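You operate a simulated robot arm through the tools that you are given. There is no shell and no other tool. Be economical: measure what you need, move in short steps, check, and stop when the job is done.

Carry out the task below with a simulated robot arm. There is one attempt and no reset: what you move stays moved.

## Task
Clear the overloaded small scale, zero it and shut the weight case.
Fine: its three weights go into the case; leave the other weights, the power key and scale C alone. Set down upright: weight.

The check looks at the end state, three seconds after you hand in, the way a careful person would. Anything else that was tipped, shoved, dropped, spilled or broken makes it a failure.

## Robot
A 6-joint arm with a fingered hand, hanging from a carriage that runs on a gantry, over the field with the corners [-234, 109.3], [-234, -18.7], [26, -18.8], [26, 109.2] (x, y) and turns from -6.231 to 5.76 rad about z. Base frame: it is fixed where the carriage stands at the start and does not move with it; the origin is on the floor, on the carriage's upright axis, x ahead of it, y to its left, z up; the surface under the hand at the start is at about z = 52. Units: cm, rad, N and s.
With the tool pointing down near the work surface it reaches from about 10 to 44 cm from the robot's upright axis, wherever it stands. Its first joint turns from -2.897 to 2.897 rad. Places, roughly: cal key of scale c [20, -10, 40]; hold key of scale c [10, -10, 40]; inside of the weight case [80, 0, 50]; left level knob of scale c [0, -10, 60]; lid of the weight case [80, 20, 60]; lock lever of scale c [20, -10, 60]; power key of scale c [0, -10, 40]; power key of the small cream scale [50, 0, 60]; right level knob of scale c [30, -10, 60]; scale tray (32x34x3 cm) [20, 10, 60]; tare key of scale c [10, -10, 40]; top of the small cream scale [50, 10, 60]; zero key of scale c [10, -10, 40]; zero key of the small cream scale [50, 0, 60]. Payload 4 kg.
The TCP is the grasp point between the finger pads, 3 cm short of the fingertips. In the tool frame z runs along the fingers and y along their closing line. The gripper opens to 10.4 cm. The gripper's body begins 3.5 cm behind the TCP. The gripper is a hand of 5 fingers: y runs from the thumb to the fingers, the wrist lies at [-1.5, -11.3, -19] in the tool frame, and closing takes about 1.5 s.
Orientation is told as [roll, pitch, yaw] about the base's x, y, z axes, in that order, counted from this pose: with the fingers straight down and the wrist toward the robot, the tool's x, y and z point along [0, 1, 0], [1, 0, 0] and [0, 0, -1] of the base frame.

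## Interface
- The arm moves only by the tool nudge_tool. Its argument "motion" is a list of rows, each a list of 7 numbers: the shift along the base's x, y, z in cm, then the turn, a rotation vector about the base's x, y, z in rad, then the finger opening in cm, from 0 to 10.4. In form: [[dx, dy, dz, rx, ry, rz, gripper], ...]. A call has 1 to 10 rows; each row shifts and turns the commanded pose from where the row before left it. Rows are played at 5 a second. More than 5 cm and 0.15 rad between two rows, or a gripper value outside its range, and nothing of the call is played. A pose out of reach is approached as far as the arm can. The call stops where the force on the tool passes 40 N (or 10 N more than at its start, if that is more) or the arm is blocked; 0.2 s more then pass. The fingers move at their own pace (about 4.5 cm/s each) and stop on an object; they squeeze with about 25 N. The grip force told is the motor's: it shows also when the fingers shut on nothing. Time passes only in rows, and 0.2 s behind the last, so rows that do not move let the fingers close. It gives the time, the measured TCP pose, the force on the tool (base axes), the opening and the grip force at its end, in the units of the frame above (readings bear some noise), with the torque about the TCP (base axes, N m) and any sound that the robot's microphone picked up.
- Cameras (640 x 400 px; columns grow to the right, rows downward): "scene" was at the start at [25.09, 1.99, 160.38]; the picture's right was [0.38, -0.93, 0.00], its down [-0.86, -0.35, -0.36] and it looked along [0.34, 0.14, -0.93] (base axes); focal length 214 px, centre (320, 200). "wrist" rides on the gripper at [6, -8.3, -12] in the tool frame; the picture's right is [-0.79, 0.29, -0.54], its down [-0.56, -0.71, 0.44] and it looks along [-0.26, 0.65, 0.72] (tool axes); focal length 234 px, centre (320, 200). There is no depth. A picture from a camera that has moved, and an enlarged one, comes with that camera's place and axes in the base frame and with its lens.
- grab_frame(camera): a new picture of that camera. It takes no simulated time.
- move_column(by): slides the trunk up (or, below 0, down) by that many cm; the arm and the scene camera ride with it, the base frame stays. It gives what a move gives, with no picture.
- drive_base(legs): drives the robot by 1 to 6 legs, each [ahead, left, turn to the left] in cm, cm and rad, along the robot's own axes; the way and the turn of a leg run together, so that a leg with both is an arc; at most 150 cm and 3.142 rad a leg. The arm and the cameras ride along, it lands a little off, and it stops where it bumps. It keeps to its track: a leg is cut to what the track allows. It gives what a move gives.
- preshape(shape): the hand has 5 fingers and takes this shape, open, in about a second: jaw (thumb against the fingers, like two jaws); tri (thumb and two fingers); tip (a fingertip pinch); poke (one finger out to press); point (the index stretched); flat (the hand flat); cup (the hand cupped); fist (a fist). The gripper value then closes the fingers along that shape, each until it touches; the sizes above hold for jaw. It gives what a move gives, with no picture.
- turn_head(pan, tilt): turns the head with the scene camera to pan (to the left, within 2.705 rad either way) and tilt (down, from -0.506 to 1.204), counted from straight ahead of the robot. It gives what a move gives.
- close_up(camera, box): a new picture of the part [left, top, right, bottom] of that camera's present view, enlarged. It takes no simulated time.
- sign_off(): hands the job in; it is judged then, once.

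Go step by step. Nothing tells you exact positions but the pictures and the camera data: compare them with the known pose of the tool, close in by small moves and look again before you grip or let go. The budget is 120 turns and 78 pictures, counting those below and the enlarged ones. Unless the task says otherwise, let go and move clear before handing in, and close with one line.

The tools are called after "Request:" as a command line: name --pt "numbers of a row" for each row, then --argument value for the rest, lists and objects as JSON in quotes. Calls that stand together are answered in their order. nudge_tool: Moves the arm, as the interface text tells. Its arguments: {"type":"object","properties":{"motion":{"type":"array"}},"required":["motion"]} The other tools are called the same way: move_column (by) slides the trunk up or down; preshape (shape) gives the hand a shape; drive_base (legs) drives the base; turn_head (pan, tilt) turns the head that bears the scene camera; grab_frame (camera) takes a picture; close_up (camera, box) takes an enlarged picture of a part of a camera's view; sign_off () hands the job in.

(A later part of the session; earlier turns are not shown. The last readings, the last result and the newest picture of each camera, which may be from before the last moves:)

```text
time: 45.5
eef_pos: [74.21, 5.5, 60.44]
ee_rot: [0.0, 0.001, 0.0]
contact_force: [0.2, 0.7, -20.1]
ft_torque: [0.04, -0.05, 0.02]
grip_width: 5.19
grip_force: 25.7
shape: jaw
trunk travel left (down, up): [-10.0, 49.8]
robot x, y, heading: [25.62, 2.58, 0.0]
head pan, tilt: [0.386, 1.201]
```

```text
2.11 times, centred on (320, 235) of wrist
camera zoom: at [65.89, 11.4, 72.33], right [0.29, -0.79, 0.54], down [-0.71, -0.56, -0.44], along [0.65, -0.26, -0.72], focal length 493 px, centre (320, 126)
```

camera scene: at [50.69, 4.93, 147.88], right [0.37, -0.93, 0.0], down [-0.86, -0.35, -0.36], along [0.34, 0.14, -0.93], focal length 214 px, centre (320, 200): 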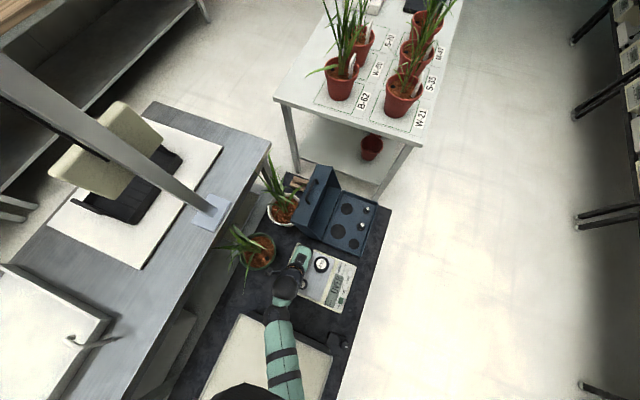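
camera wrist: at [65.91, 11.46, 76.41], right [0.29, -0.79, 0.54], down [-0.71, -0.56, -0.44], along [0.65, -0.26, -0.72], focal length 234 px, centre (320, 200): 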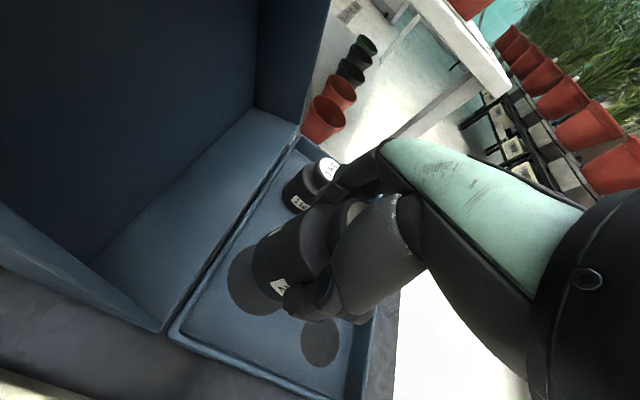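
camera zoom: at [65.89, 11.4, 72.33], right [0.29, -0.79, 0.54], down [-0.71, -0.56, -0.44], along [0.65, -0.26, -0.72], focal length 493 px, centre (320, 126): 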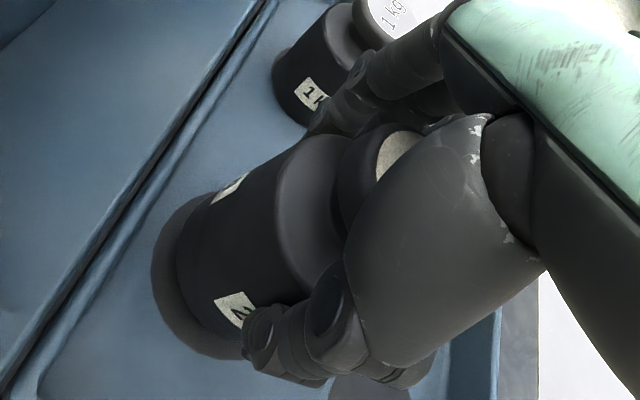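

Request:
nudge_tool --pt "0 0 -0.5 0 0 0 0" --pt "0 0 -0.5 0 0 0 0" --pt "0 0 -0.3 0 0 0 0" --pt "0 0 0 0 0 0 0"

Request:
close_up --camera "wrist" --box '[200, 140, 440, 330]'

```text
time: 46.5
eef_pos: [74.24, 5.61, 59.36]
ee_rot: [-0.001, 0.001, 0.001]
contact_force: [0.2, 2.0, -14.1]
ft_torque: [0.0, -0.07, 0.01]
grip_width: 5.2
grip_force: 25.3
shape: jaw
trunk travel left (down, up): [-10.0, 49.8]
robot x, y, heading: [25.55, 2.73, -0.003]
head pan, tilt: [0.386, 1.201]
```

```text
2.11 times, centred on (320, 235) of wrist
camera zoom: at [65.93, 11.5, 71.18], right [0.29, -0.79, 0.54], down [-0.71, -0.56, -0.44], along [0.65, -0.26, -0.72], focal length 493 px, centre (320, 126)
```

zoom: 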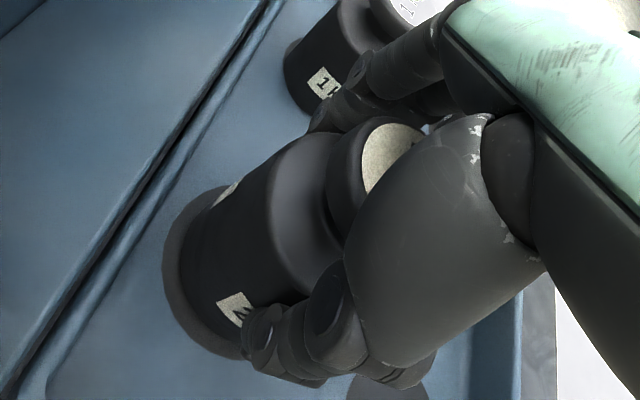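

Request:
nudge_tool --pt "0 0.2 -0.2 0 0 0 0" --pt "0 0 -0.3 0 0 0 0" --pt "0 0 0 0 0 0 0"

Request:
close_up --camera "wrist" --box '[200, 140, 440, 330]'

```text
time: 47.3
eef_pos: [74.39, 5.73, 58.94]
ee_rot: [-0.001, -0.003, 0.001]
contact_force: [-4.4, 0.8, 7.2]
ft_torque: [-0.04, 0.07, -0.02]
grip_width: 5.24
grip_force: 25.4
shape: jaw
trunk travel left (down, up): [-10.0, 49.8]
robot x, y, heading: [25.73, 3.05, 0.001]
head pan, tilt: [0.386, 1.201]
```

```text
2.11 times, centred on (320, 235) of wrist
camera zoom: at [65.97, 11.65, 70.87], right [0.29, -0.79, 0.54], down [-0.7, -0.56, -0.44], along [0.65, -0.26, -0.72], focal length 493 px, centre (320, 126)
```

zoom: 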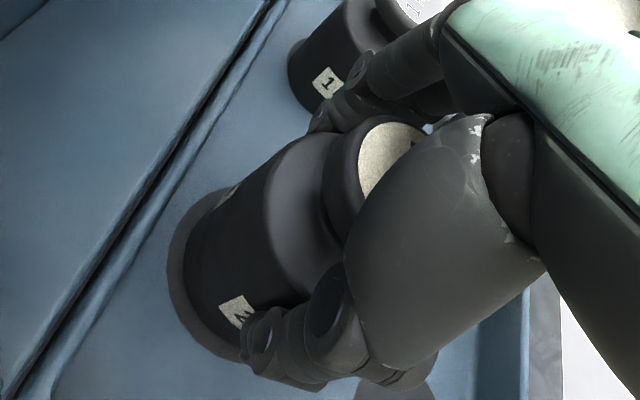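

Seated in its pad. I release moderately and rise.

Request:
nudge_tool --pt "0 0 0 0 0 0 6" --pt "0 0 0 0 0 0 7" --pt "0 0 0 0 0 0 7.6" --pt "0 0 0 0 0 0 7.6" --pt "0 0 0 0 0 0 7.6"

Request:
close_up --camera "wrist" --box '[200, 120, 440, 310]'

```text
time: 48.5
eef_pos: [74.25, 5.76, 58.9]
ee_rot: [0.001, 0.001, 0.0]
contact_force: [0.3, 0.7, -0.1]
ft_torque: [-0.01, -0.01, 0.01]
grip_width: 7.55
grip_force: 0.0
shape: jaw
trunk travel left (down, up): [-10.0, 49.8]
robot x, y, heading: [25.34, 3.08, 0.0]
head pan, tilt: [0.386, 1.201]
```

```text
2.11 times, centred on (320, 215) of wrist
camera zoom: at [65.97, 11.64, 70.76], right [0.29, -0.79, 0.54], down [-0.71, -0.56, -0.44], along [0.65, -0.26, -0.72], focal length 493 px, centre (320, 168)
```

zoom: 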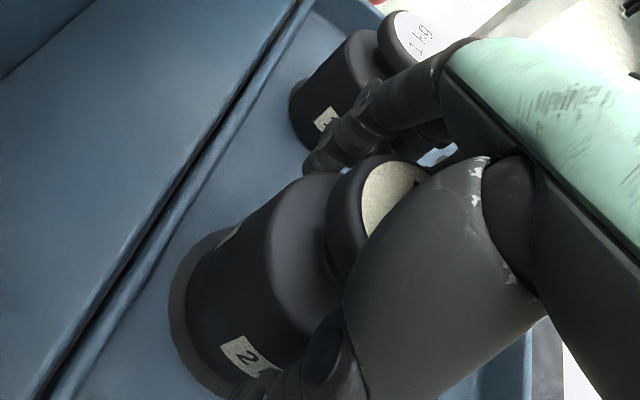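

Request:
nudge_tool --pt "0 0 1 0 0 0 7.6" --pt "0 0 2 0 0 0 7.6" --pt "0 0 3 0 0 0 7.6" --pt "0 0 0 0 0 0 7.6"

Request:
move_column --by 22

Request:
grab_frame --camera "wrist"

```text
time: 49.5
eef_pos: [74.69, 5.85, 64.86]
ee_rot: [0.0, 0.0, 0.001]
contact_force: [-0.7, -0.7, -0.6]
ft_torque: [0.0, -0.01, -0.02]
grip_width: 7.56
grip_force: 0.1
shape: jaw
trunk travel left (down, up): [-10.0, 49.8]
robot x, y, heading: [25.54, 3.12, -0.003]
head pan, tilt: [0.386, 1.201]
```

```text
time: 51.8
eef_pos: [74.63, 5.92, 86.78]
ee_rot: [-0.002, 0.0, -0.001]
contact_force: [0.4, 0.6, -0.3]
ft_torque: [-0.03, 0.02, 0.01]
grip_width: 7.53
grip_force: 0.1
shape: jaw
trunk travel left (down, up): [-32.0, 27.8]
robot x, y, heading: [25.73, 3.1, -0.0]
head pan, tilt: [0.386, 1.201]
```

```text
39 pictures are left
camera wrist: at [66.35, 11.82, 98.77], right [0.29, -0.79, 0.54], down [-0.71, -0.56, -0.44], along [0.65, -0.26, -0.72], focal length 234 px, centre (320, 200)
```

wrist: 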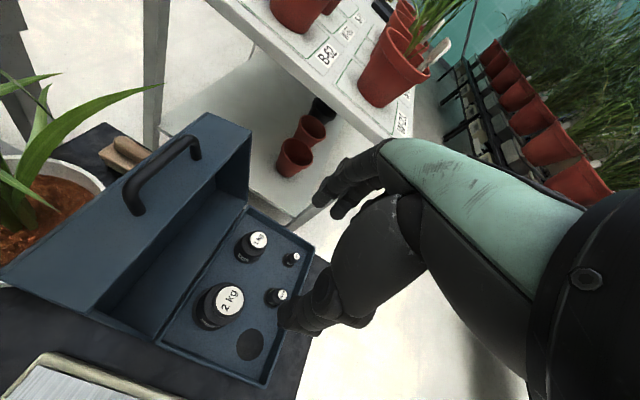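

Both big weights stand well. Now the 500 g weight at about (48.5, 10.8).

Request:
nudge_tool --pt "-4.7 0.8 0 0 0 0 10.4" --pt "-4.7 0.8 0 0 0 0 10.4" --pt "-4.7 0.8 0 0 0 0 10.4" --pt "-4.7 0.8 0 0 0 0 10.4" --pt "-4.7 0.8 0 0 0 0 10.4" --pt "-2.6 0.8 0 0 0 0 10.4" --pt "0 0 -4.8 0 0 0 10.4" --pt "0 0 -4.8 0 0 0 10.4" --pt "0 0 -4 0 0 0 10.4" --pt "0 0 0 0 0 0 10.4"

Request:
grab_frame --camera "wrist"

```text
time: 54.0
eef_pos: [48.93, 10.65, 73.11]
ee_rot: [0.0, -0.001, 0.0]
contact_force: [0.1, 0.5, 0.6]
ft_torque: [0.0, -0.01, 0.01]
grip_width: 10.39
grip_force: 0.0
shape: jaw
out of reach, approached as far as the arm can: row 6
trunk travel left (down, up): [-32.0, 27.8]
robot x, y, heading: [25.66, 3.05, -0.004]
head pan, tilt: [0.386, 1.201]
```

```text
38 pictures are left
camera wrist: at [40.56, 16.55, 84.93], right [0.29, -0.79, 0.54], down [-0.71, -0.56, -0.44], along [0.65, -0.26, -0.72], focal length 234 px, centre (320, 200)
```

wrist: 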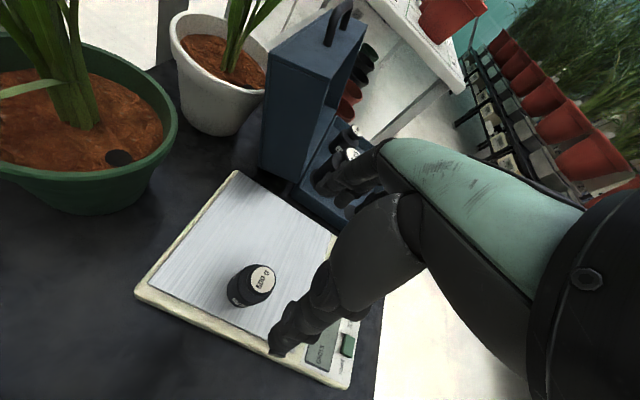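

Request:
nudge_tool --pt "-0.4 0.1 -4.5 0 0 0 10.4" --pt "0 0 -4 0 0 0 10.4" --pt "0 0 -2.5 0 0 0 10.4" --pt "0 0 -1.5 0 0 0 10.4" --pt "0 0 0 0 0 0 10.4"

Request:
close_up --camera "wrist" --box '[200, 140, 440, 330]'

```text
time: 55.2
eef_pos: [48.42, 10.1, 60.59]
ee_rot: [-0.001, 0.0, 0.0]
contact_force: [0.7, -0.5, -0.4]
ft_torque: [-0.01, 0.03, -0.01]
grip_width: 10.39
grip_force: 0.0
shape: jaw
trunk travel left (down, up): [-32.0, 27.8]
robot x, y, heading: [25.3, 2.82, 0.0]
head pan, tilt: [0.386, 1.201]
```

```text
2.11 times, centred on (320, 235) of wrist
camera zoom: at [40.08, 16.1, 72.45], right [0.29, -0.79, 0.54], down [-0.71, -0.56, -0.44], along [0.65, -0.26, -0.72], focal length 493 px, centre (320, 126)
```

zoom: 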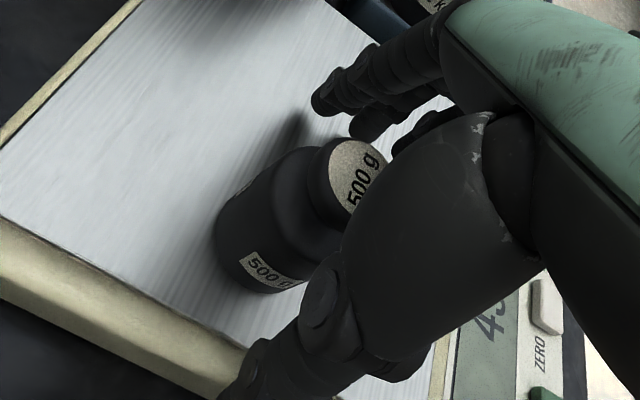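

Request:
nudge_tool --pt "0.2 0.4 -0.3 0 0 0 10.4" --pt "0 0 0 0 0 0 6" --pt "0 0 0 0 0 0 2" --pt "0 0 0 0 0 0 0" --pt "0 0 0 0 0 0 0" --pt "0 0 0 0 0 0 0" --pt "0 0 0 0 0 0 0" --pt "0 0 0 0 0 0 0" --pt "0 0 0 0 0 0 0" --pt "0 0 0 0 0 0 0"

Request:
nudge_tool --pt "0 0 0.5 0 0 0 0" --pt "0 0 1 0 0 0 0" --pt "0 0 2 0 0 0 0" --pt "0 0 3 0 0 0 0" --pt "0 0 0 0 0 0 0"

Request:
close_up --camera "wrist" --box '[200, 140, 440, 330]'

```text
time: 57.4
eef_pos: [48.58, 10.69, 60.08]
ee_rot: [0.001, -0.001, 0.0]
contact_force: [-0.8, -0.4, 1.3]
ft_torque: [0.0, 0.07, 0.01]
grip_width: 3.0
grip_force: 24.8
shape: jaw
trunk travel left (down, up): [-32.0, 27.8]
robot x, y, heading: [25.75, 3.02, -0.001]
head pan, tilt: [0.386, 1.201]
```

```text
time: 58.6
eef_pos: [48.81, 10.98, 66.51]
ee_rot: [0.0, -0.002, 0.0]
contact_force: [0.2, 0.4, -4.2]
ft_torque: [-0.02, -0.03, 0.01]
grip_width: 2.9
grip_force: 25.7
shape: jaw
trunk travel left (down, up): [-32.0, 27.8]
robot x, y, heading: [25.57, 2.94, 0.0]
head pan, tilt: [0.386, 1.201]
```

```text
2.11 times, centred on (320, 235) of wrist
camera zoom: at [40.41, 16.83, 78.48], right [0.29, -0.79, 0.54], down [-0.71, -0.56, -0.44], along [0.65, -0.26, -0.72], focal length 493 px, centre (320, 126)
```

zoom: 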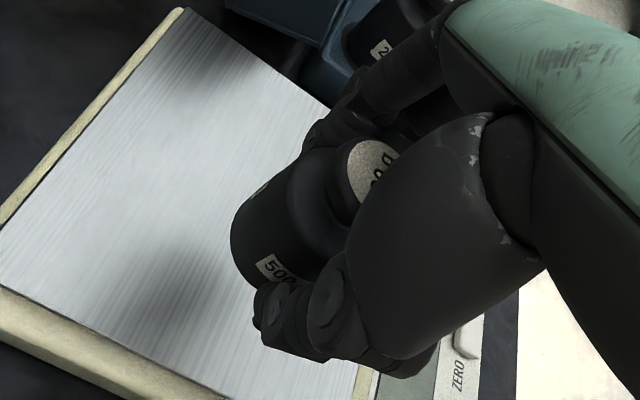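

The 500 g weight is held. I take it up and over to the small pad at (71.3, -2.6).

Request:
nudge_tool --pt "0 0 4.8 0 0 0 0" --pt "0 0 4.8 0 0 0 0" --pt "0 0 4.8 0 0 0 0" --pt "0 -2.5 4 0 0 0 0" --pt "3.8 -2.5 1.8 0 0 0 0" --pt "3.8 -2.5 0 0 0 0 0" --pt "3.8 -2.5 0 0 0 0 0" --pt "3.8 -2.5 0 0 0 0 0" --pt "3.8 -1.1 0 0 0 0 0" --pt "3.4 0 0 0 0 0 0"

Request:
nudge_tool --pt "0 0 0 0 0 0 0"

```text
time: 60.8
eef_pos: [70.92, -2.99, 86.58]
ee_rot: [-0.001, 0.002, 0.0]
contact_force: [0.2, 0.6, -4.5]
ft_torque: [-0.03, -0.03, 0.02]
grip_width: 2.81
grip_force: 24.4
shape: jaw
trunk travel left (down, up): [-32.0, 27.8]
robot x, y, heading: [25.68, 3.11, -0.002]
head pan, tilt: [0.386, 1.201]
```

```text
time: 61.2
eef_pos: [70.9, -2.94, 86.55]
ee_rot: [-0.001, 0.001, 0.001]
contact_force: [0.3, -0.2, -5.1]
ft_torque: [-0.02, -0.03, -0.05]
grip_width: 2.83
grip_force: 25.1
shape: jaw
trunk travel left (down, up): [-32.0, 27.8]
robot x, y, heading: [25.46, 3.05, -0.008]
head pan, tilt: [0.386, 1.201]
```

Request:
nudge_tool --pt "0.3 0.2 0 0 0 0 0"

Request:
move_column --by -24

Request:
grab_frame --camera "wrist"

```text
time: 61.6
eef_pos: [71.35, -2.7, 86.55]
ee_rot: [0.001, 0.001, -0.001]
contact_force: [-0.2, 0.0, -5.1]
ft_torque: [0.04, -0.04, 0.0]
grip_width: 2.83
grip_force: 24.9
shape: jaw
trunk travel left (down, up): [-32.0, 27.8]
robot x, y, heading: [25.75, 3.07, 0.002]
head pan, tilt: [0.386, 1.201]
```

```text
time: 64.1
eef_pos: [71.42, -2.71, 62.51]
ee_rot: [-0.001, -0.001, -0.001]
contact_force: [0.7, -0.9, -5.7]
ft_torque: [-0.03, -0.02, -0.01]
grip_width: 2.83
grip_force: 24.9
shape: jaw
trunk travel left (down, up): [-8.0, 51.8]
robot x, y, heading: [25.89, 2.84, -0.004]
head pan, tilt: [0.386, 1.201]
```

```text
35 pictures are left
camera wrist: at [62.99, 3.24, 74.44], right [0.29, -0.79, 0.54], down [-0.71, -0.56, -0.44], along [0.65, -0.26, -0.72], focal length 234 px, centre (320, 200)
```

wrist: 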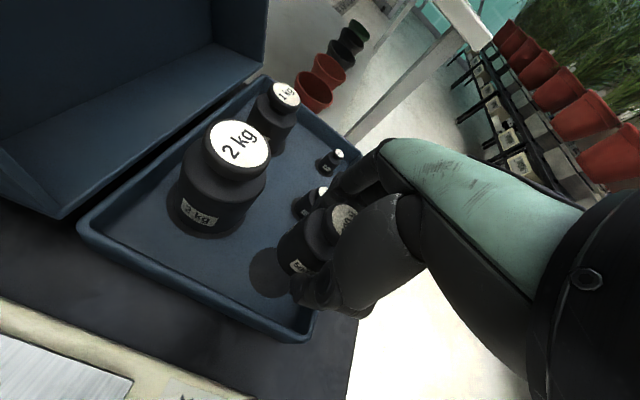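

Request:
nudge_tool --pt "0 0 -1.5 0 0 0 0" --pt "0 0 -1.5 0 0 0 0" --pt "0 0 -1.5 0 0 0 0" --pt "0 0 -0.7 0 0 0 0" --pt "0 0 0 0 0 0 0"

Request:
close_up --camera "wrist" --box '[160, 110, 440, 330]'

```text
time: 65.3
eef_pos: [71.47, -2.67, 57.38]
ee_rot: [0.001, -0.001, -0.001]
contact_force: [0.3, -0.8, -4.7]
ft_torque: [-0.04, -0.01, 0.0]
grip_width: 2.85
grip_force: 25.1
shape: jaw
trunk travel left (down, up): [-8.0, 51.8]
robot x, y, heading: [25.65, 3.1, -0.002]
head pan, tilt: [0.386, 1.201]
```

```text
1.82 times, centred on (300, 220) of wrist
camera zoom: at [63.13, 3.26, 69.21], right [0.29, -0.79, 0.54], down [-0.71, -0.56, -0.44], along [0.65, -0.26, -0.72], focal length 426 px, centre (356, 164)
```

zoom: 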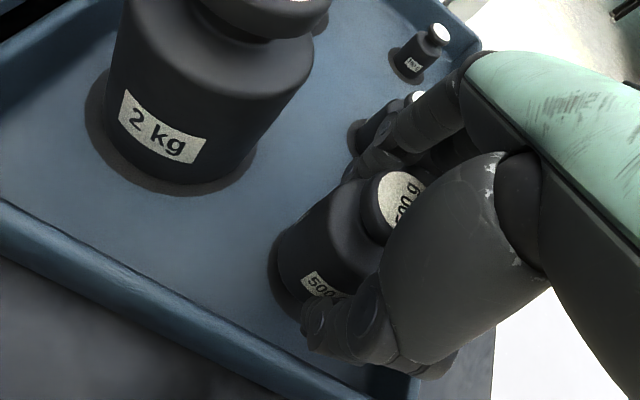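

Request:
nudge_tool --pt "0 0 -0.4 0 0 0 0" --pt "0 0 -0.3 0 0 0 0" --pt "0 0 -0.3 0 0 0 0" --pt "0 0 0 0 0 0 0"

```text
time: 66.3
eef_pos: [71.92, -2.74, 56.63]
ee_rot: [-0.003, -0.009, 0.0]
contact_force: [2.2, -1.6, 24.7]
ft_torque: [-1.39, -0.23, 0.09]
grip_width: 2.83
grip_force: 25.4
shape: jaw
trunk travel left (down, up): [-8.0, 51.8]
robot x, y, heading: [25.76, 2.99, 0.002]
head pan, tilt: [0.386, 1.201]
```

Something on the hand's right side, about 5.5 cm off, is touching, probably the case's right rim. I back off a little and look.

Request:
nudge_tool --pt "0 0 0.5 0 0 0 0" --pt "0 0 0 0 0 0 0"

Request:
close_up --camera "wrist" --box '[160, 110, 480, 330]'

Request:
close_up --camera "scene" --box '[290, 180, 390, 270]'

```text
time: 66.9
eef_pos: [71.4, -2.68, 56.97]
ee_rot: [0.0, 0.0, -0.001]
contact_force: [1.4, -0.1, 10.4]
ft_torque: [-0.75, -0.22, 0.03]
grip_width: 2.82
grip_force: 24.9
shape: jaw
trunk travel left (down, up): [-8.0, 51.8]
robot x, y, heading: [25.68, 3.1, -0.0]
head pan, tilt: [0.386, 1.201]
```

```text
1.82 times, centred on (320, 220) of wrist
camera zoom: at [63.16, 3.26, 68.78], right [0.29, -0.79, 0.54], down [-0.71, -0.56, -0.44], along [0.65, -0.26, -0.72], focal length 426 px, centre (320, 164)
```

zoom: 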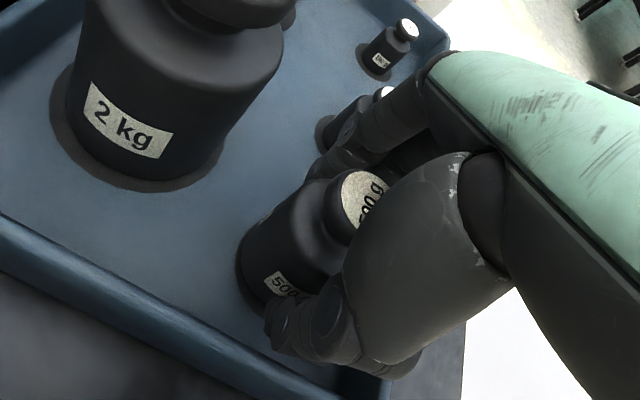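

```text
4.44 times, centred on (340, 225) of scene
camera zoom: at [50.8, 4.93, 134.42], right [0.37, -0.93, 0.0], down [-0.86, -0.35, -0.36], along [0.34, 0.14, -0.93], focal length 953 px, centre (231, 89)
```

zoom: 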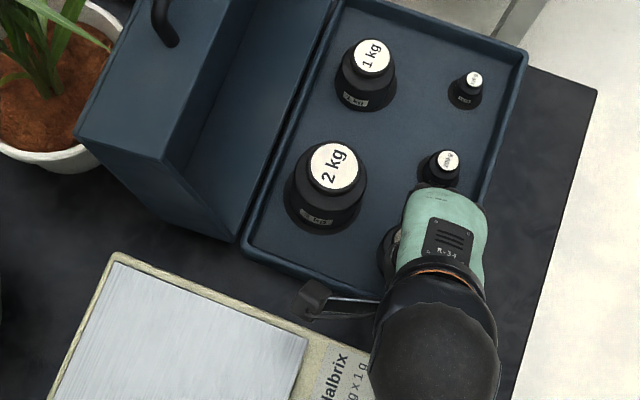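

The little-finger side sits on the right rim. I raise 2 cm and yaw the hand left about the weight, so that side swings inside the tray.

Request:
nudge_tool --pt "0 0 1 0 0 0 0" --pt "0 0 1.5 0 0 0 0" --pt "0 0 0 0 0 0.13 0" --pt "0 0 0 0 0 0.13 0" --pt "0 0 0 0 0 0.13 0" --pt "0 0 0 0 0 0.13 0" --pt "0 0 0 0 0 0 0"

Request:
close_up --camera "wrist" --box '[160, 110, 480, 330]'

Request:
close_up --camera "scene" --box '[290, 180, 390, 270]'

```text
time: 68.5
eef_pos: [71.27, -2.72, 59.28]
ee_rot: [0.001, -0.001, 0.521]
contact_force: [-0.5, -0.1, -4.3]
ft_torque: [-0.06, -0.02, 0.0]
grip_width: 2.84
grip_force: 24.9
shape: jaw
trunk travel left (down, up): [-8.0, 51.8]
robot x, y, heading: [25.42, 2.88, -0.009]
head pan, tilt: [0.386, 1.201]
```

```text
1.82 times, centred on (320, 220) of wrist
camera zoom: at [61.09, -1.73, 71.24], right [0.64, -0.54, 0.54], down [-0.33, -0.84, -0.44], along [0.69, 0.1, -0.72], focal length 426 px, centre (320, 164)
```

zoom: 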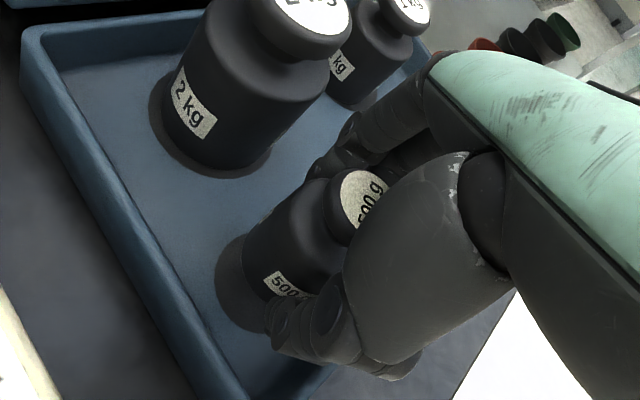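

```text
4.44 times, centred on (340, 225) of scene
camera zoom: at [50.68, 4.95, 134.4], right [0.37, -0.93, 0.0], down [-0.86, -0.35, -0.36], along [0.34, 0.14, -0.93], focal length 953 px, centre (231, 89)
```

zoom: 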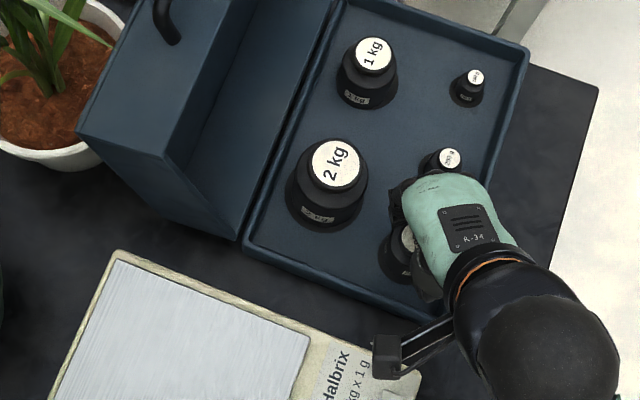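

Request:
nudge_tool --pt "0 0.3 -1 0 0 0 0" --pt "0 0 -0.8 0 0 0 0" --pt "0 0 -0.6 0 0 0 0" --pt "0 0 0 0 0 0 0"

Request:
close_up --camera "scene" --box '[310, 190, 370, 250]'

```text
time: 69.5
eef_pos: [71.27, -2.52, 56.86]
ee_rot: [0.001, 0.0, 0.52]
contact_force: [0.7, -0.2, -4.7]
ft_torque: [-0.01, -0.01, 0.0]
grip_width: 2.82
grip_force: 24.3
shape: jaw
trunk travel left (down, up): [-8.0, 51.8]
robot x, y, heading: [25.82, 2.87, 0.003]
head pan, tilt: [0.386, 1.201]
```

```text
6.67 times, centred on (340, 220) of scene
camera zoom: at [50.71, 4.93, 134.41], right [0.37, -0.93, 0.0], down [-0.86, -0.35, -0.36], along [0.34, 0.14, -0.93], focal length 1430 px, centre (187, 67)
```

zoom: 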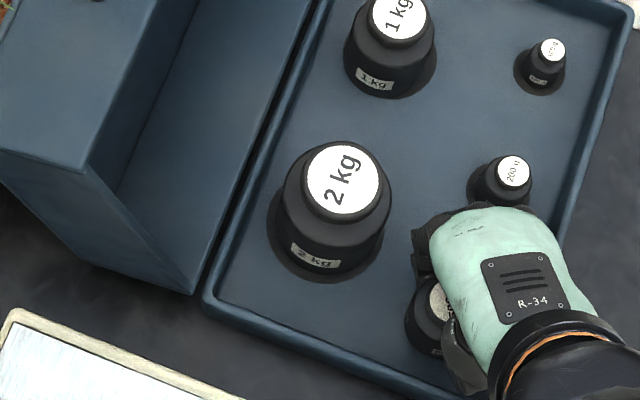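

The rim is clear now, with no contact at the height that touched before. I keep going down.

Request:
nudge_tool --pt "0 0 -0.3 0 0 0 0" --pt "0 0 -0.3 0 0 0 0" --pt "0 0 0 0 0 0 0"

Request:
close_up --camera "wrist" --box '[160, 110, 480, 330]'

```text
time: 70.3
eef_pos: [71.29, -2.4, 56.45]
ee_rot: [0.0, 0.0, 0.52]
contact_force: [-0.2, -0.2, -5.1]
ft_torque: [-0.03, -0.06, 0.0]
grip_width: 2.83
grip_force: 25.0
shape: jaw
trunk travel left (down, up): [-8.0, 51.8]
robot x, y, heading: [25.94, 2.88, -0.003]
head pan, tilt: [0.386, 1.201]
```

```text
1.82 times, centred on (320, 220) of wrist
camera zoom: at [61.08, -1.46, 68.43], right [0.64, -0.54, 0.54], down [-0.33, -0.84, -0.44], along [0.69, 0.1, -0.72], focal length 426 px, centre (320, 164)
```

zoom: 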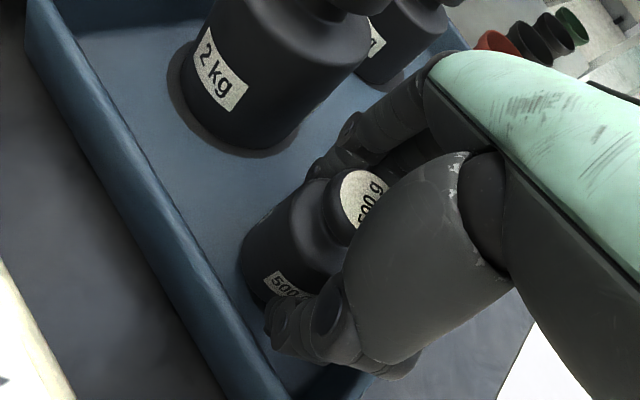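

Request:
nudge_tool --pt "0 0 -0.25 0 0 0 0" --pt "0 0 0 0 0 0 0"

```text
time: 70.9
eef_pos: [71.29, -2.46, 56.18]
ee_rot: [0.0, 0.001, 0.52]
contact_force: [0.2, 0.1, -4.6]
ft_torque: [-0.02, -0.01, 0.01]
grip_width: 2.84
grip_force: 25.0
shape: jaw
trunk travel left (down, up): [-8.0, 51.8]
robot x, y, heading: [25.47, 2.79, 0.003]
head pan, tilt: [0.386, 1.201]
```

Request:
nudge_tool --pt "0 0 -0.2 0 0 0 0" --pt "0 0 -0.15 0 0 0 0" --pt "0 0 0 0 0 0 0"

```text
time: 71.7
eef_pos: [71.44, -2.36, 55.98]
ee_rot: [-0.003, -0.002, 0.521]
contact_force: [-4.9, 0.1, 12.5]
ft_torque: [0.01, 0.08, 0.02]
grip_width: 2.88
grip_force: 25.4
shape: jaw
trunk travel left (down, up): [-8.0, 51.8]
robot x, y, heading: [25.56, 2.8, -0.004]
head pan, tilt: [0.386, 1.201]
```

Seated on its pad with the load central. I open a little and look.

Request:
nudge_tool --pt "0 0 0.1 0 0 0 3.5" --pt "0 0 0 0 0 0 4.4" --pt "0 0 0 0 0 0 5" --pt "0 0 0 0 0 0 5" --pt "0 0 0 0 0 0 5"

Request:
close_up --camera "wrist" --box '[160, 110, 480, 330]'

```text
time: 72.9
eef_pos: [71.37, -2.4, 56.0]
ee_rot: [0.0, -0.001, 0.521]
contact_force: [1.4, 0.1, 0.5]
ft_torque: [-0.01, -0.03, 0.0]
grip_width: 4.83
grip_force: 0.2
shape: jaw
trunk travel left (down, up): [-8.0, 51.8]
robot x, y, heading: [25.55, 2.63, -0.003]
head pan, tilt: [0.386, 1.201]
```

```text
1.82 times, centred on (320, 220) of wrist
camera zoom: at [61.13, -1.37, 67.9], right [0.64, -0.54, 0.54], down [-0.33, -0.84, -0.44], along [0.69, 0.1, -0.72], focal length 426 px, centre (320, 164)
```

zoom: 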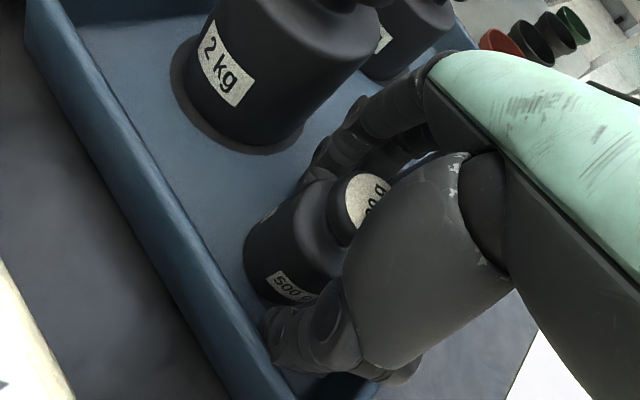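

Request:
nudge_tool --pt "0 0 0.6 0 0 0 4.8" --pt "0 0 1 0 0 0 4.8" --pt "0 0 2 0 0 0 4.8" --pt "0 0 3 0 0 0 4.8" --pt "0 0 0 0 0 0 4.8"

Request:
move_column --by 22

Request:
grab_frame --camera "wrist"

Request:
close_up --camera "scene" --box '[270, 180, 370, 310]'

```text
time: 74.1
eef_pos: [71.51, -2.47, 62.28]
ee_rot: [-0.002, -0.001, 0.518]
contact_force: [-0.1, -0.7, 0.3]
ft_torque: [0.0, 0.01, 0.01]
grip_width: 4.77
grip_force: 0.0
shape: jaw
out of reach, approached as far as the arm can: row 4
trunk travel left (down, up): [-8.0, 51.8]
robot x, y, heading: [25.55, 3.06, -0.0]
head pan, tilt: [0.386, 1.201]
```

```text
time: 76.5
eef_pos: [71.67, -2.49, 84.25]
ee_rot: [-0.001, -0.002, 0.518]
contact_force: [-0.4, -0.2, -1.2]
ft_torque: [0.01, -0.04, -0.02]
grip_width: 4.81
grip_force: 0.1
shape: jaw
trunk travel left (down, up): [-30.0, 29.8]
robot x, y, heading: [25.49, 2.68, -0.002]
head pan, tilt: [0.386, 1.201]
```

```text
26 pictures are left
camera wrist: at [61.31, -1.49, 96.1], right [0.64, -0.54, 0.54], down [-0.34, -0.84, -0.44], along [0.69, 0.1, -0.72], focal length 234 px, centre (320, 200)
```

wrist: 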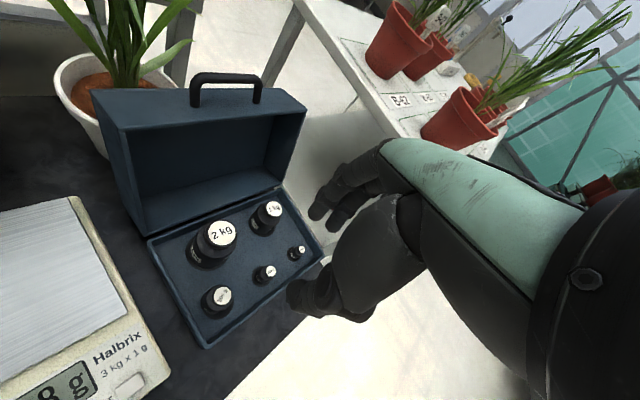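

```text
3.08 times, centred on (320, 245) of scene
camera zoom: at [50.72, 4.93, 156.41], right [0.37, -0.93, 0.0], down [-0.86, -0.35, -0.36], along [0.34, 0.14, -0.93], focal length 660 px, centre (320, 62)
```

zoom: 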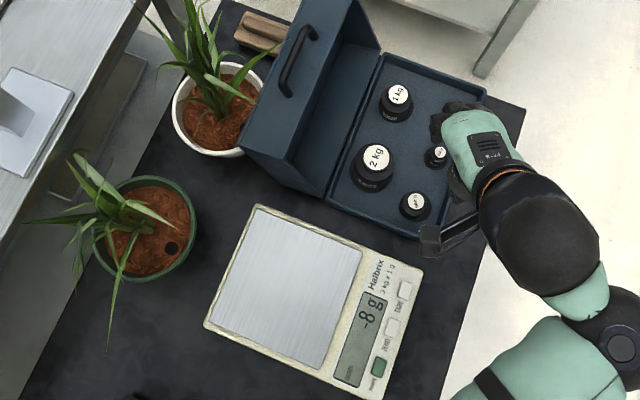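

All three weights stand in the case, and the empty scale reads -8 g. Now the ZERO key at about (54, -4.5): I go over it and take the poke shape.

Request:
nudge_tool --pt "-4.5 -0.5 0 0 0 -0.13 5" --pt "-4.5 -0.5 0 0 0 -0.13 5" --pt "-4.5 -0.5 0 0 0 -0.13 5" --pt "-4.2 -0.5 0 0 0 -0.13 5" --pt "0 0 -4 0 0 0 5" --pt "0 0 0 0 0 0 5"

Request:
preshape --shape "poke"

Request:
grab_frame --camera "wrist"

```text
time: 77.9
eef_pos: [53.86, -4.76, 80.25]
ee_rot: [-0.001, -0.001, -0.001]
contact_force: [0.0, -0.2, -0.7]
ft_torque: [-0.05, -0.03, 0.0]
grip_width: 4.98
grip_force: 0.1
shape: jaw
trunk travel left (down, up): [-30.0, 29.8]
robot x, y, heading: [25.87, 2.81, -0.002]
head pan, tilt: [0.386, 1.201]
```

```text
time: 78.8
eef_pos: [53.92, -4.92, 80.29]
ee_rot: [-0.001, -0.002, -0.003]
contact_force: [-0.5, -1.1, -0.4]
ft_torque: [-0.01, -0.02, 0.01]
grip_width: 0.0
grip_force: 0.0
shape: poke
trunk travel left (down, up): [-30.0, 29.8]
robot x, y, heading: [25.71, 3.01, -0.002]
head pan, tilt: [0.386, 1.201]
```

```text
24 pictures are left
camera wrist: at [45.54, 1.22, 92.07], right [0.29, -0.79, 0.55], down [-0.71, -0.56, -0.44], along [0.65, -0.26, -0.72], focal length 234 px, centre (320, 200)
```

wrist: 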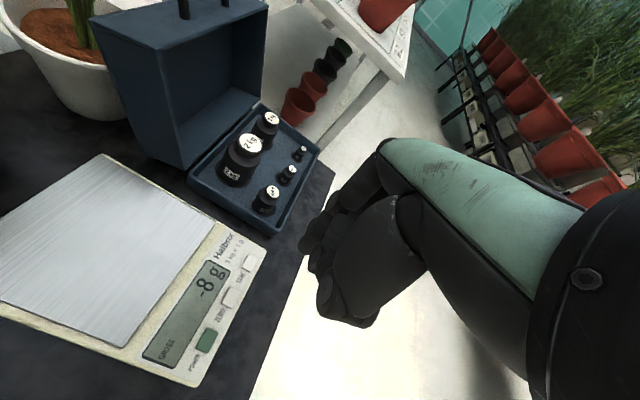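

Request:
close_up --camera "wrist" --box '[260, 140, 440, 340]'

Request:
close_up --camera "scene" --box '[290, 240, 370, 330]'

```text
2.00 times, centred on (350, 240) of wrist
camera zoom: at [45.54, 1.22, 92.07], right [0.29, -0.79, 0.55], down [-0.71, -0.56, -0.44], along [0.65, -0.26, -0.72], focal length 468 px, centre (260, 120)
```

zoom: 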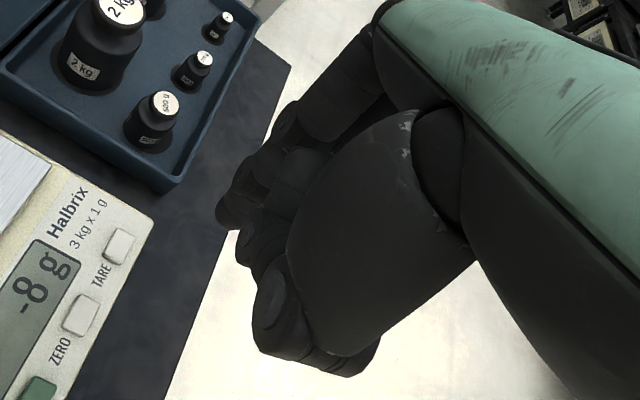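

```text
4.44 times, centred on (330, 285) of scene
camera zoom: at [50.73, 4.93, 156.41], right [0.37, -0.93, 0.0], down [-0.86, -0.35, -0.36], along [0.34, 0.14, -0.93], focal length 953 px, centre (276, -178)
```

zoom: 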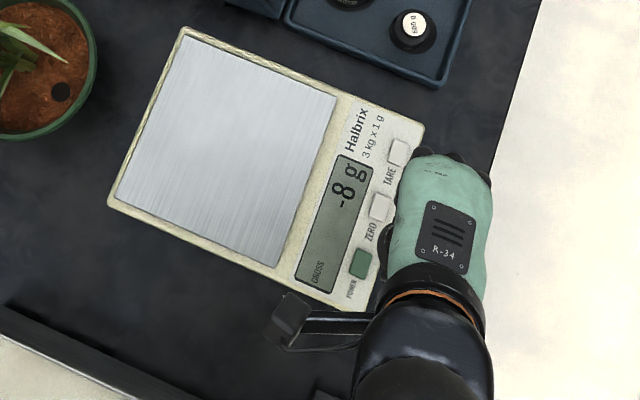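

The extended finger tip is on the tool axis, about 3 cm below the TCP, and the ZERO key is at about (53.5, -4.7). I come down and look.

Request:
nudge_tool --pt "-0.4 0 -4.8 0 0 0 0" --pt "0 0 -4.8 0 0 0 0" --pt "0 0 -4.8 0 0 0 0" --pt "0 0 -2.2 0 0 0 0" --pt "0 0 0 0 0 0 0"

Request:
close_up --camera "wrist" --box '[180, 140, 420, 380]'

```text
time: 80.0
eef_pos: [53.42, -4.54, 63.57]
ee_rot: [-0.002, -0.001, -0.003]
contact_force: [0.0, -0.1, -0.1]
ft_torque: [0.01, 0.02, -0.03]
grip_width: 0.0
grip_force: 25.3
shape: jaw
trunk travel left (down, up): [-30.0, 29.8]
robot x, y, heading: [25.35, 2.98, -0.003]
head pan, tilt: [0.386, 1.201]
```

```text
1.67 times, centred on (300, 260) of wrist
camera zoom: at [45.07, 1.44, 75.53], right [0.29, -0.79, 0.55], down [-0.71, -0.56, -0.44], along [0.65, -0.26, -0.72], focal length 390 px, centre (353, 100)
```

zoom: 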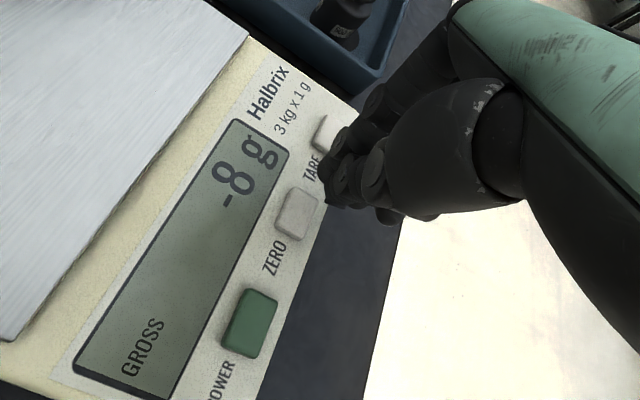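

Commanding 0 closed the hand out of the poke shape. I raise a bit, reshape, and keep the value open.

Request:
nudge_tool --pt "0 0 4 0 0 0 0" --pt "0 0 2 0 0 0 0"

Request:
preshape --shape "poke"

Request:
nudge_tool --pt "0 0 -0.2 0 0 0 10.4" --pt "0 0 -0.2 0 0 0 10.4" --pt "0 0 0 0 0 0 10.4" --pt "0 0 0 0 0 0 10.4"

Request:
close_up --camera "wrist" --box '[180, 140, 420, 380]'

```text
time: 80.6
eef_pos: [53.48, -4.53, 69.74]
ee_rot: [-0.002, -0.002, 0.0]
contact_force: [0.3, 0.6, -1.0]
ft_torque: [0.01, -0.01, 0.02]
grip_width: 0.02
grip_force: 24.6
shape: jaw
trunk travel left (down, up): [-30.0, 29.8]
robot x, y, heading: [25.62, 2.63, -0.0]
head pan, tilt: [0.386, 1.201]
```

```text
time: 81.5
eef_pos: [53.31, -4.33, 69.59]
ee_rot: [-0.003, 0.0, -0.001]
contact_force: [0.0, 1.2, -0.7]
ft_torque: [0.01, -0.02, -0.01]
grip_width: 0.0
grip_force: 0.1
shape: poke
trunk travel left (down, up): [-30.0, 29.8]
robot x, y, heading: [25.15, 3.2, -0.001]
head pan, tilt: [0.386, 1.201]
```

```text
time: 82.5
eef_pos: [53.38, -4.51, 69.37]
ee_rot: [-0.002, -0.002, -0.002]
contact_force: [0.4, 0.1, 0.1]
ft_torque: [0.01, -0.02, -0.01]
grip_width: 0.02
grip_force: 0.0
shape: poke
trunk travel left (down, up): [-30.0, 29.8]
robot x, y, heading: [26.1, 3.33, -0.005]
head pan, tilt: [0.386, 1.201]
```

```text
1.67 times, centred on (300, 260) of wrist
camera zoom: at [45.09, 1.46, 81.19], right [0.29, -0.79, 0.55], down [-0.71, -0.56, -0.44], along [0.65, -0.26, -0.72], focal length 390 px, centre (353, 100)
```

zoom: 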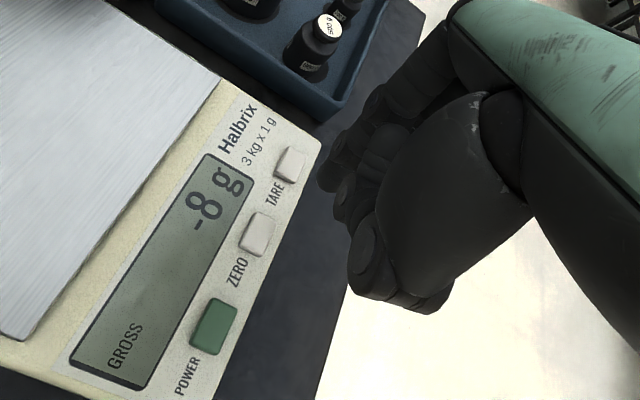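

The poke shape holds with the value kept open. I lower towards the key and look again.

Request:
nudge_tool --pt "-0.3 -0.2 -4 0 0 0 10.4" --pt "0 0 -3 0 0 0 10.4" --pt "0 0 0 0 0 0 10.4"

Request:
close_up --camera "wrist" --box '[220, 140, 420, 340]'

```text
time: 83.3
eef_pos: [53.08, -4.79, 62.24]
ee_rot: [-0.001, -0.001, -0.001]
contact_force: [0.2, -0.1, -0.3]
ft_torque: [0.0, -0.03, 0.02]
grip_width: 0.0
grip_force: 0.2
shape: poke
trunk travel left (down, up): [-30.0, 29.8]
robot x, y, heading: [25.55, 2.98, -0.0]
head pan, tilt: [0.386, 1.201]
```

```text
2.00 times, centred on (320, 240) of wrist
camera zoom: at [44.84, 1.25, 74.02], right [0.29, -0.79, 0.54], down [-0.71, -0.56, -0.44], along [0.65, -0.26, -0.72], focal length 468 px, centre (320, 120)
```

zoom: 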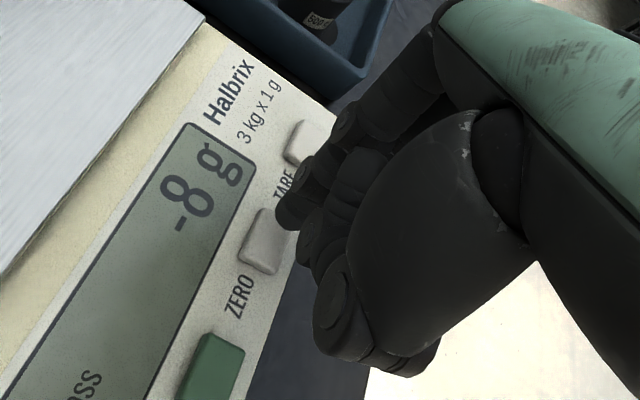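

Request:
nudge_tool --pt "-0.35 -0.15 -1 0 0 0 10.4" --pt "0 0 -0.5 0 0 0 10.4" --pt "0 0 0 0 0 0 10.4"

Request:
close_up --camera "wrist" --box '[220, 140, 420, 340]'

```text
time: 84.1
eef_pos: [52.88, -4.73, 60.65]
ee_rot: [-0.001, -0.004, -0.001]
contact_force: [-0.4, 1.3, 0.2]
ft_torque: [-0.02, 0.02, 0.0]
grip_width: 0.03
grip_force: 0.0
shape: poke
trunk travel left (down, up): [-30.0, 29.8]
robot x, y, heading: [25.71, 2.83, -0.002]
head pan, tilt: [0.386, 1.201]
```

```text
2.00 times, centred on (320, 240) of wrist
camera zoom: at [44.59, 1.18, 72.57], right [0.29, -0.79, 0.55], down [-0.71, -0.56, -0.44], along [0.65, -0.26, -0.72], focal length 468 px, centre (320, 120)
```

zoom: 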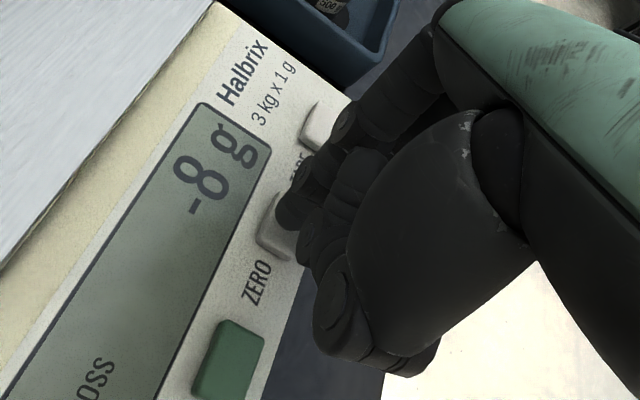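

The tip hovers right on the ZERO key. I press gently.

Request:
nudge_tool --pt "0 0 -0.4 0 0 0 10.4" --pt "0 0 -0.3 0 0 0 10.4" --pt "0 0 0 0 0 0 10.4"

```text
time: 84.9
eef_pos: [52.88, -4.89, 60.0]
ee_rot: [-0.002, 0.0, -0.002]
contact_force: [-0.1, -0.2, -0.4]
ft_torque: [0.01, 0.04, 0.02]
grip_width: 0.03
grip_force: 0.1
shape: poke
trunk travel left (down, up): [-30.0, 29.8]
robot x, y, heading: [25.52, 3.17, -0.003]
head pan, tilt: [0.386, 1.201]
```

Request:
nudge_tool --pt "0 0 -0.3 0 0 0 10.4" --pt "0 0 -0.3 0 0 0 10.4" --pt "0 0 0 0 0 0 10.4"

```text
time: 85.7
eef_pos: [52.91, -4.79, 59.52]
ee_rot: [0.0, -0.003, -0.002]
contact_force: [0.6, -0.2, 3.9]
ft_torque: [0.02, -0.02, -0.01]
grip_width: 0.0
grip_force: 0.2
shape: poke
trunk travel left (down, up): [-30.0, 29.8]
robot x, y, heading: [25.24, 2.9, -0.0]
head pan, tilt: [0.386, 1.201]
heard: click
```

A click, so the key has gone down. I lift off and read the display.

Request:
nudge_tool --pt "0 0 1 0 0 0 10.4" --pt "0 0 3 0 0 0 10.4" --pt "0 0 4 0 0 0 10.4" --pt "0 0 0 0 0 0 10.4"

Request:
close_up --camera "wrist" --box '[160, 100, 420, 360]'

```text
time: 86.7
eef_pos: [52.91, -4.85, 67.5]
ee_rot: [-0.001, -0.001, -0.002]
contact_force: [-0.3, -1.5, -0.2]
ft_torque: [0.0, -0.02, -0.03]
grip_width: 0.0
grip_force: 0.1
shape: poke
trunk travel left (down, up): [-30.0, 29.8]
robot x, y, heading: [25.76, 2.82, -0.002]
head pan, tilt: [0.386, 1.201]
```

```text
1.54 times, centred on (290, 230) of wrist
camera zoom: at [44.57, 1.13, 79.39], right [0.29, -0.79, 0.54], down [-0.71, -0.56, -0.44], along [0.65, -0.26, -0.72], focal length 360 px, centre (366, 154)
```

zoom: 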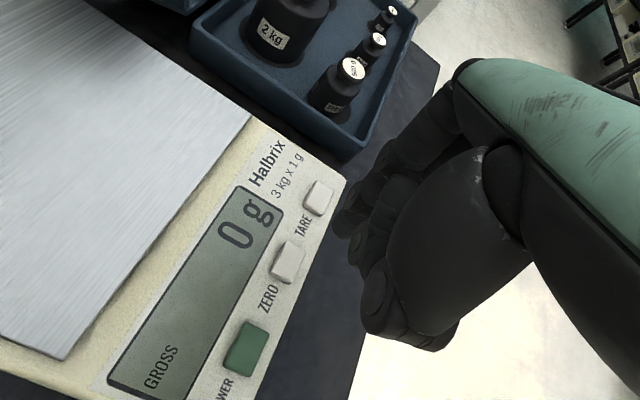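

The display shows 0 g. Now the lid: its handle bar runs along x at about (74–84, 19.9, 76). I'll straddle it from the front side with the hand yawed 90° and lead it over, so first I rise, return to jaw and yaw.

Request:
nudge_tool --pt "0 0 4.8 0 0 0 10.4" --pt "0 0 4.8 0 0 0 10.4" --pt "0 0 4.8 0 0 0 10.4" --pt "0 0 4.8 0 0 0 10.4" --pt "0 0 4.8 0 0 0 10.4" --pt "0 0 0 0 0 0 10.4"

Request:
preshape --shape "jaw"

Request:
drive_base --legs '[[0, 6, 0]]'

Request:
nudge_tool --pt "0 0 0 0 0 0.143 5" --pt "0 0 0 0 0 0.143 5" --pt "0 0 0 0 0 0.143 5" --pt "0 0 0 0 0 0.143 5" --pt "0 0 0 0 0 0.143 5" --pt "0 0 0 0 0 0.143 5" --pt "0 0 0 0 0 0.143 5" --pt "0 0 0 0 0 0.143 5" --pt "0 0 0 0 0 0.143 5" --pt "0 0 0 0 0 0.143 5"

```text
time: 88.1
eef_pos: [54.26, -2.8, 86.33]
ee_rot: [-0.005, -0.005, -0.003]
contact_force: [-0.2, 0.1, 0.8]
ft_torque: [-0.03, 0.01, -0.02]
grip_width: 0.0
grip_force: 0.1
shape: poke
out of reach, approached as far as the arm can: row 4, 5
trunk travel left (down, up): [-30.0, 29.8]
robot x, y, heading: [25.91, 2.89, -0.0]
head pan, tilt: [0.386, 1.201]
```

```text
time: 89.0
eef_pos: [54.31, -2.61, 86.23]
ee_rot: [-0.006, -0.005, -0.004]
contact_force: [-0.3, 0.0, 0.2]
ft_torque: [0.0, 0.0, 0.02]
grip_width: 10.37
grip_force: 0.0
shape: jaw
trunk travel left (down, up): [-30.0, 29.8]
robot x, y, heading: [25.55, 2.97, 0.002]
head pan, tilt: [0.386, 1.201]
```

```text
time: 89.9
eef_pos: [54.19, 3.4, 86.21]
ee_rot: [-0.006, -0.006, -0.003]
contact_force: [0.2, 0.2, -0.4]
ft_torque: [0.02, 0.01, 0.01]
grip_width: 10.36
grip_force: 0.0
shape: jaw
trunk travel left (down, up): [-30.0, 29.8]
robot x, y, heading: [25.9, 9.14, -0.002]
head pan, tilt: [0.386, 1.201]
```

```text
time: 92.1
eef_pos: [61.45, 12.55, 69.55]
ee_rot: [-0.012, -0.001, 1.426]
contact_force: [2.8, -9.7, 6.7]
ft_torque: [0.11, -0.37, -0.63]
grip_width: 5.06
grip_force: 0.0
shape: jaw
out of reach, approached as far as the arm can: row 1, 2, 3, 4, 5, 6, 7, 8, 9, 10
trunk travel left (down, up): [-30.0, 29.8]
robot x, y, heading: [25.81, 8.82, -0.002]
head pan, tilt: [0.386, 1.201]
```

The arm ran out of reach while turning and sagged to (61, 12.5, 69.5), where it feels a light contact. I look before moving.

Request:
close_up --camera "scene" --box '[250, 170, 390, 320]'

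Request:
grab_frame --camera "wrist"

```text
2.67 times, centred on (320, 245) of scene
camera zoom: at [50.77, 10.83, 156.44], right [0.38, -0.93, 0.0], down [-0.86, -0.35, -0.36], along [0.34, 0.13, -0.93], focal length 572 px, centre (320, 80)
```

zoom: 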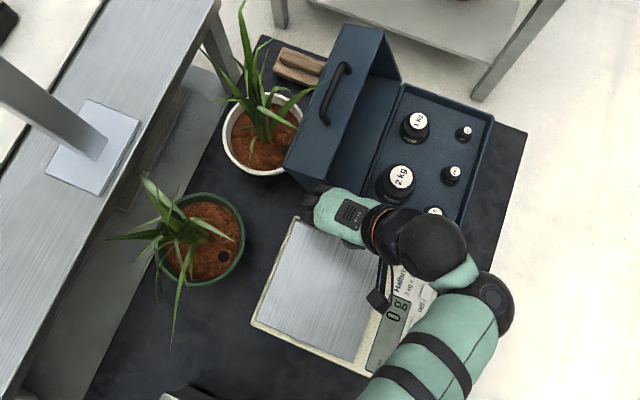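

```text
15 pictures are left
camera wrist: at [54.25, 5.14, 81.4], right [0.82, 0.17, 0.55], down [0.45, -0.78, -0.43], along [0.36, 0.6, -0.71], focal length 234 px, centre (320, 200)
```

wrist: 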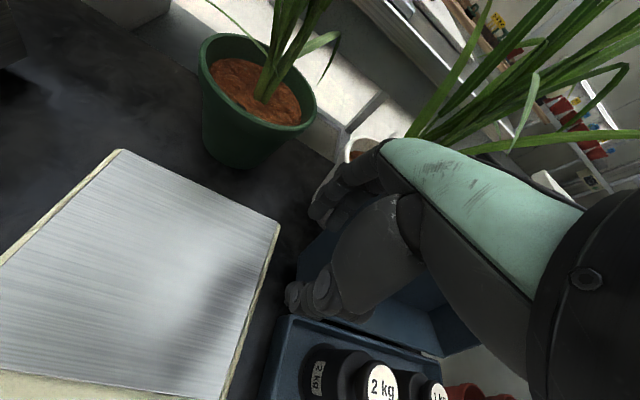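

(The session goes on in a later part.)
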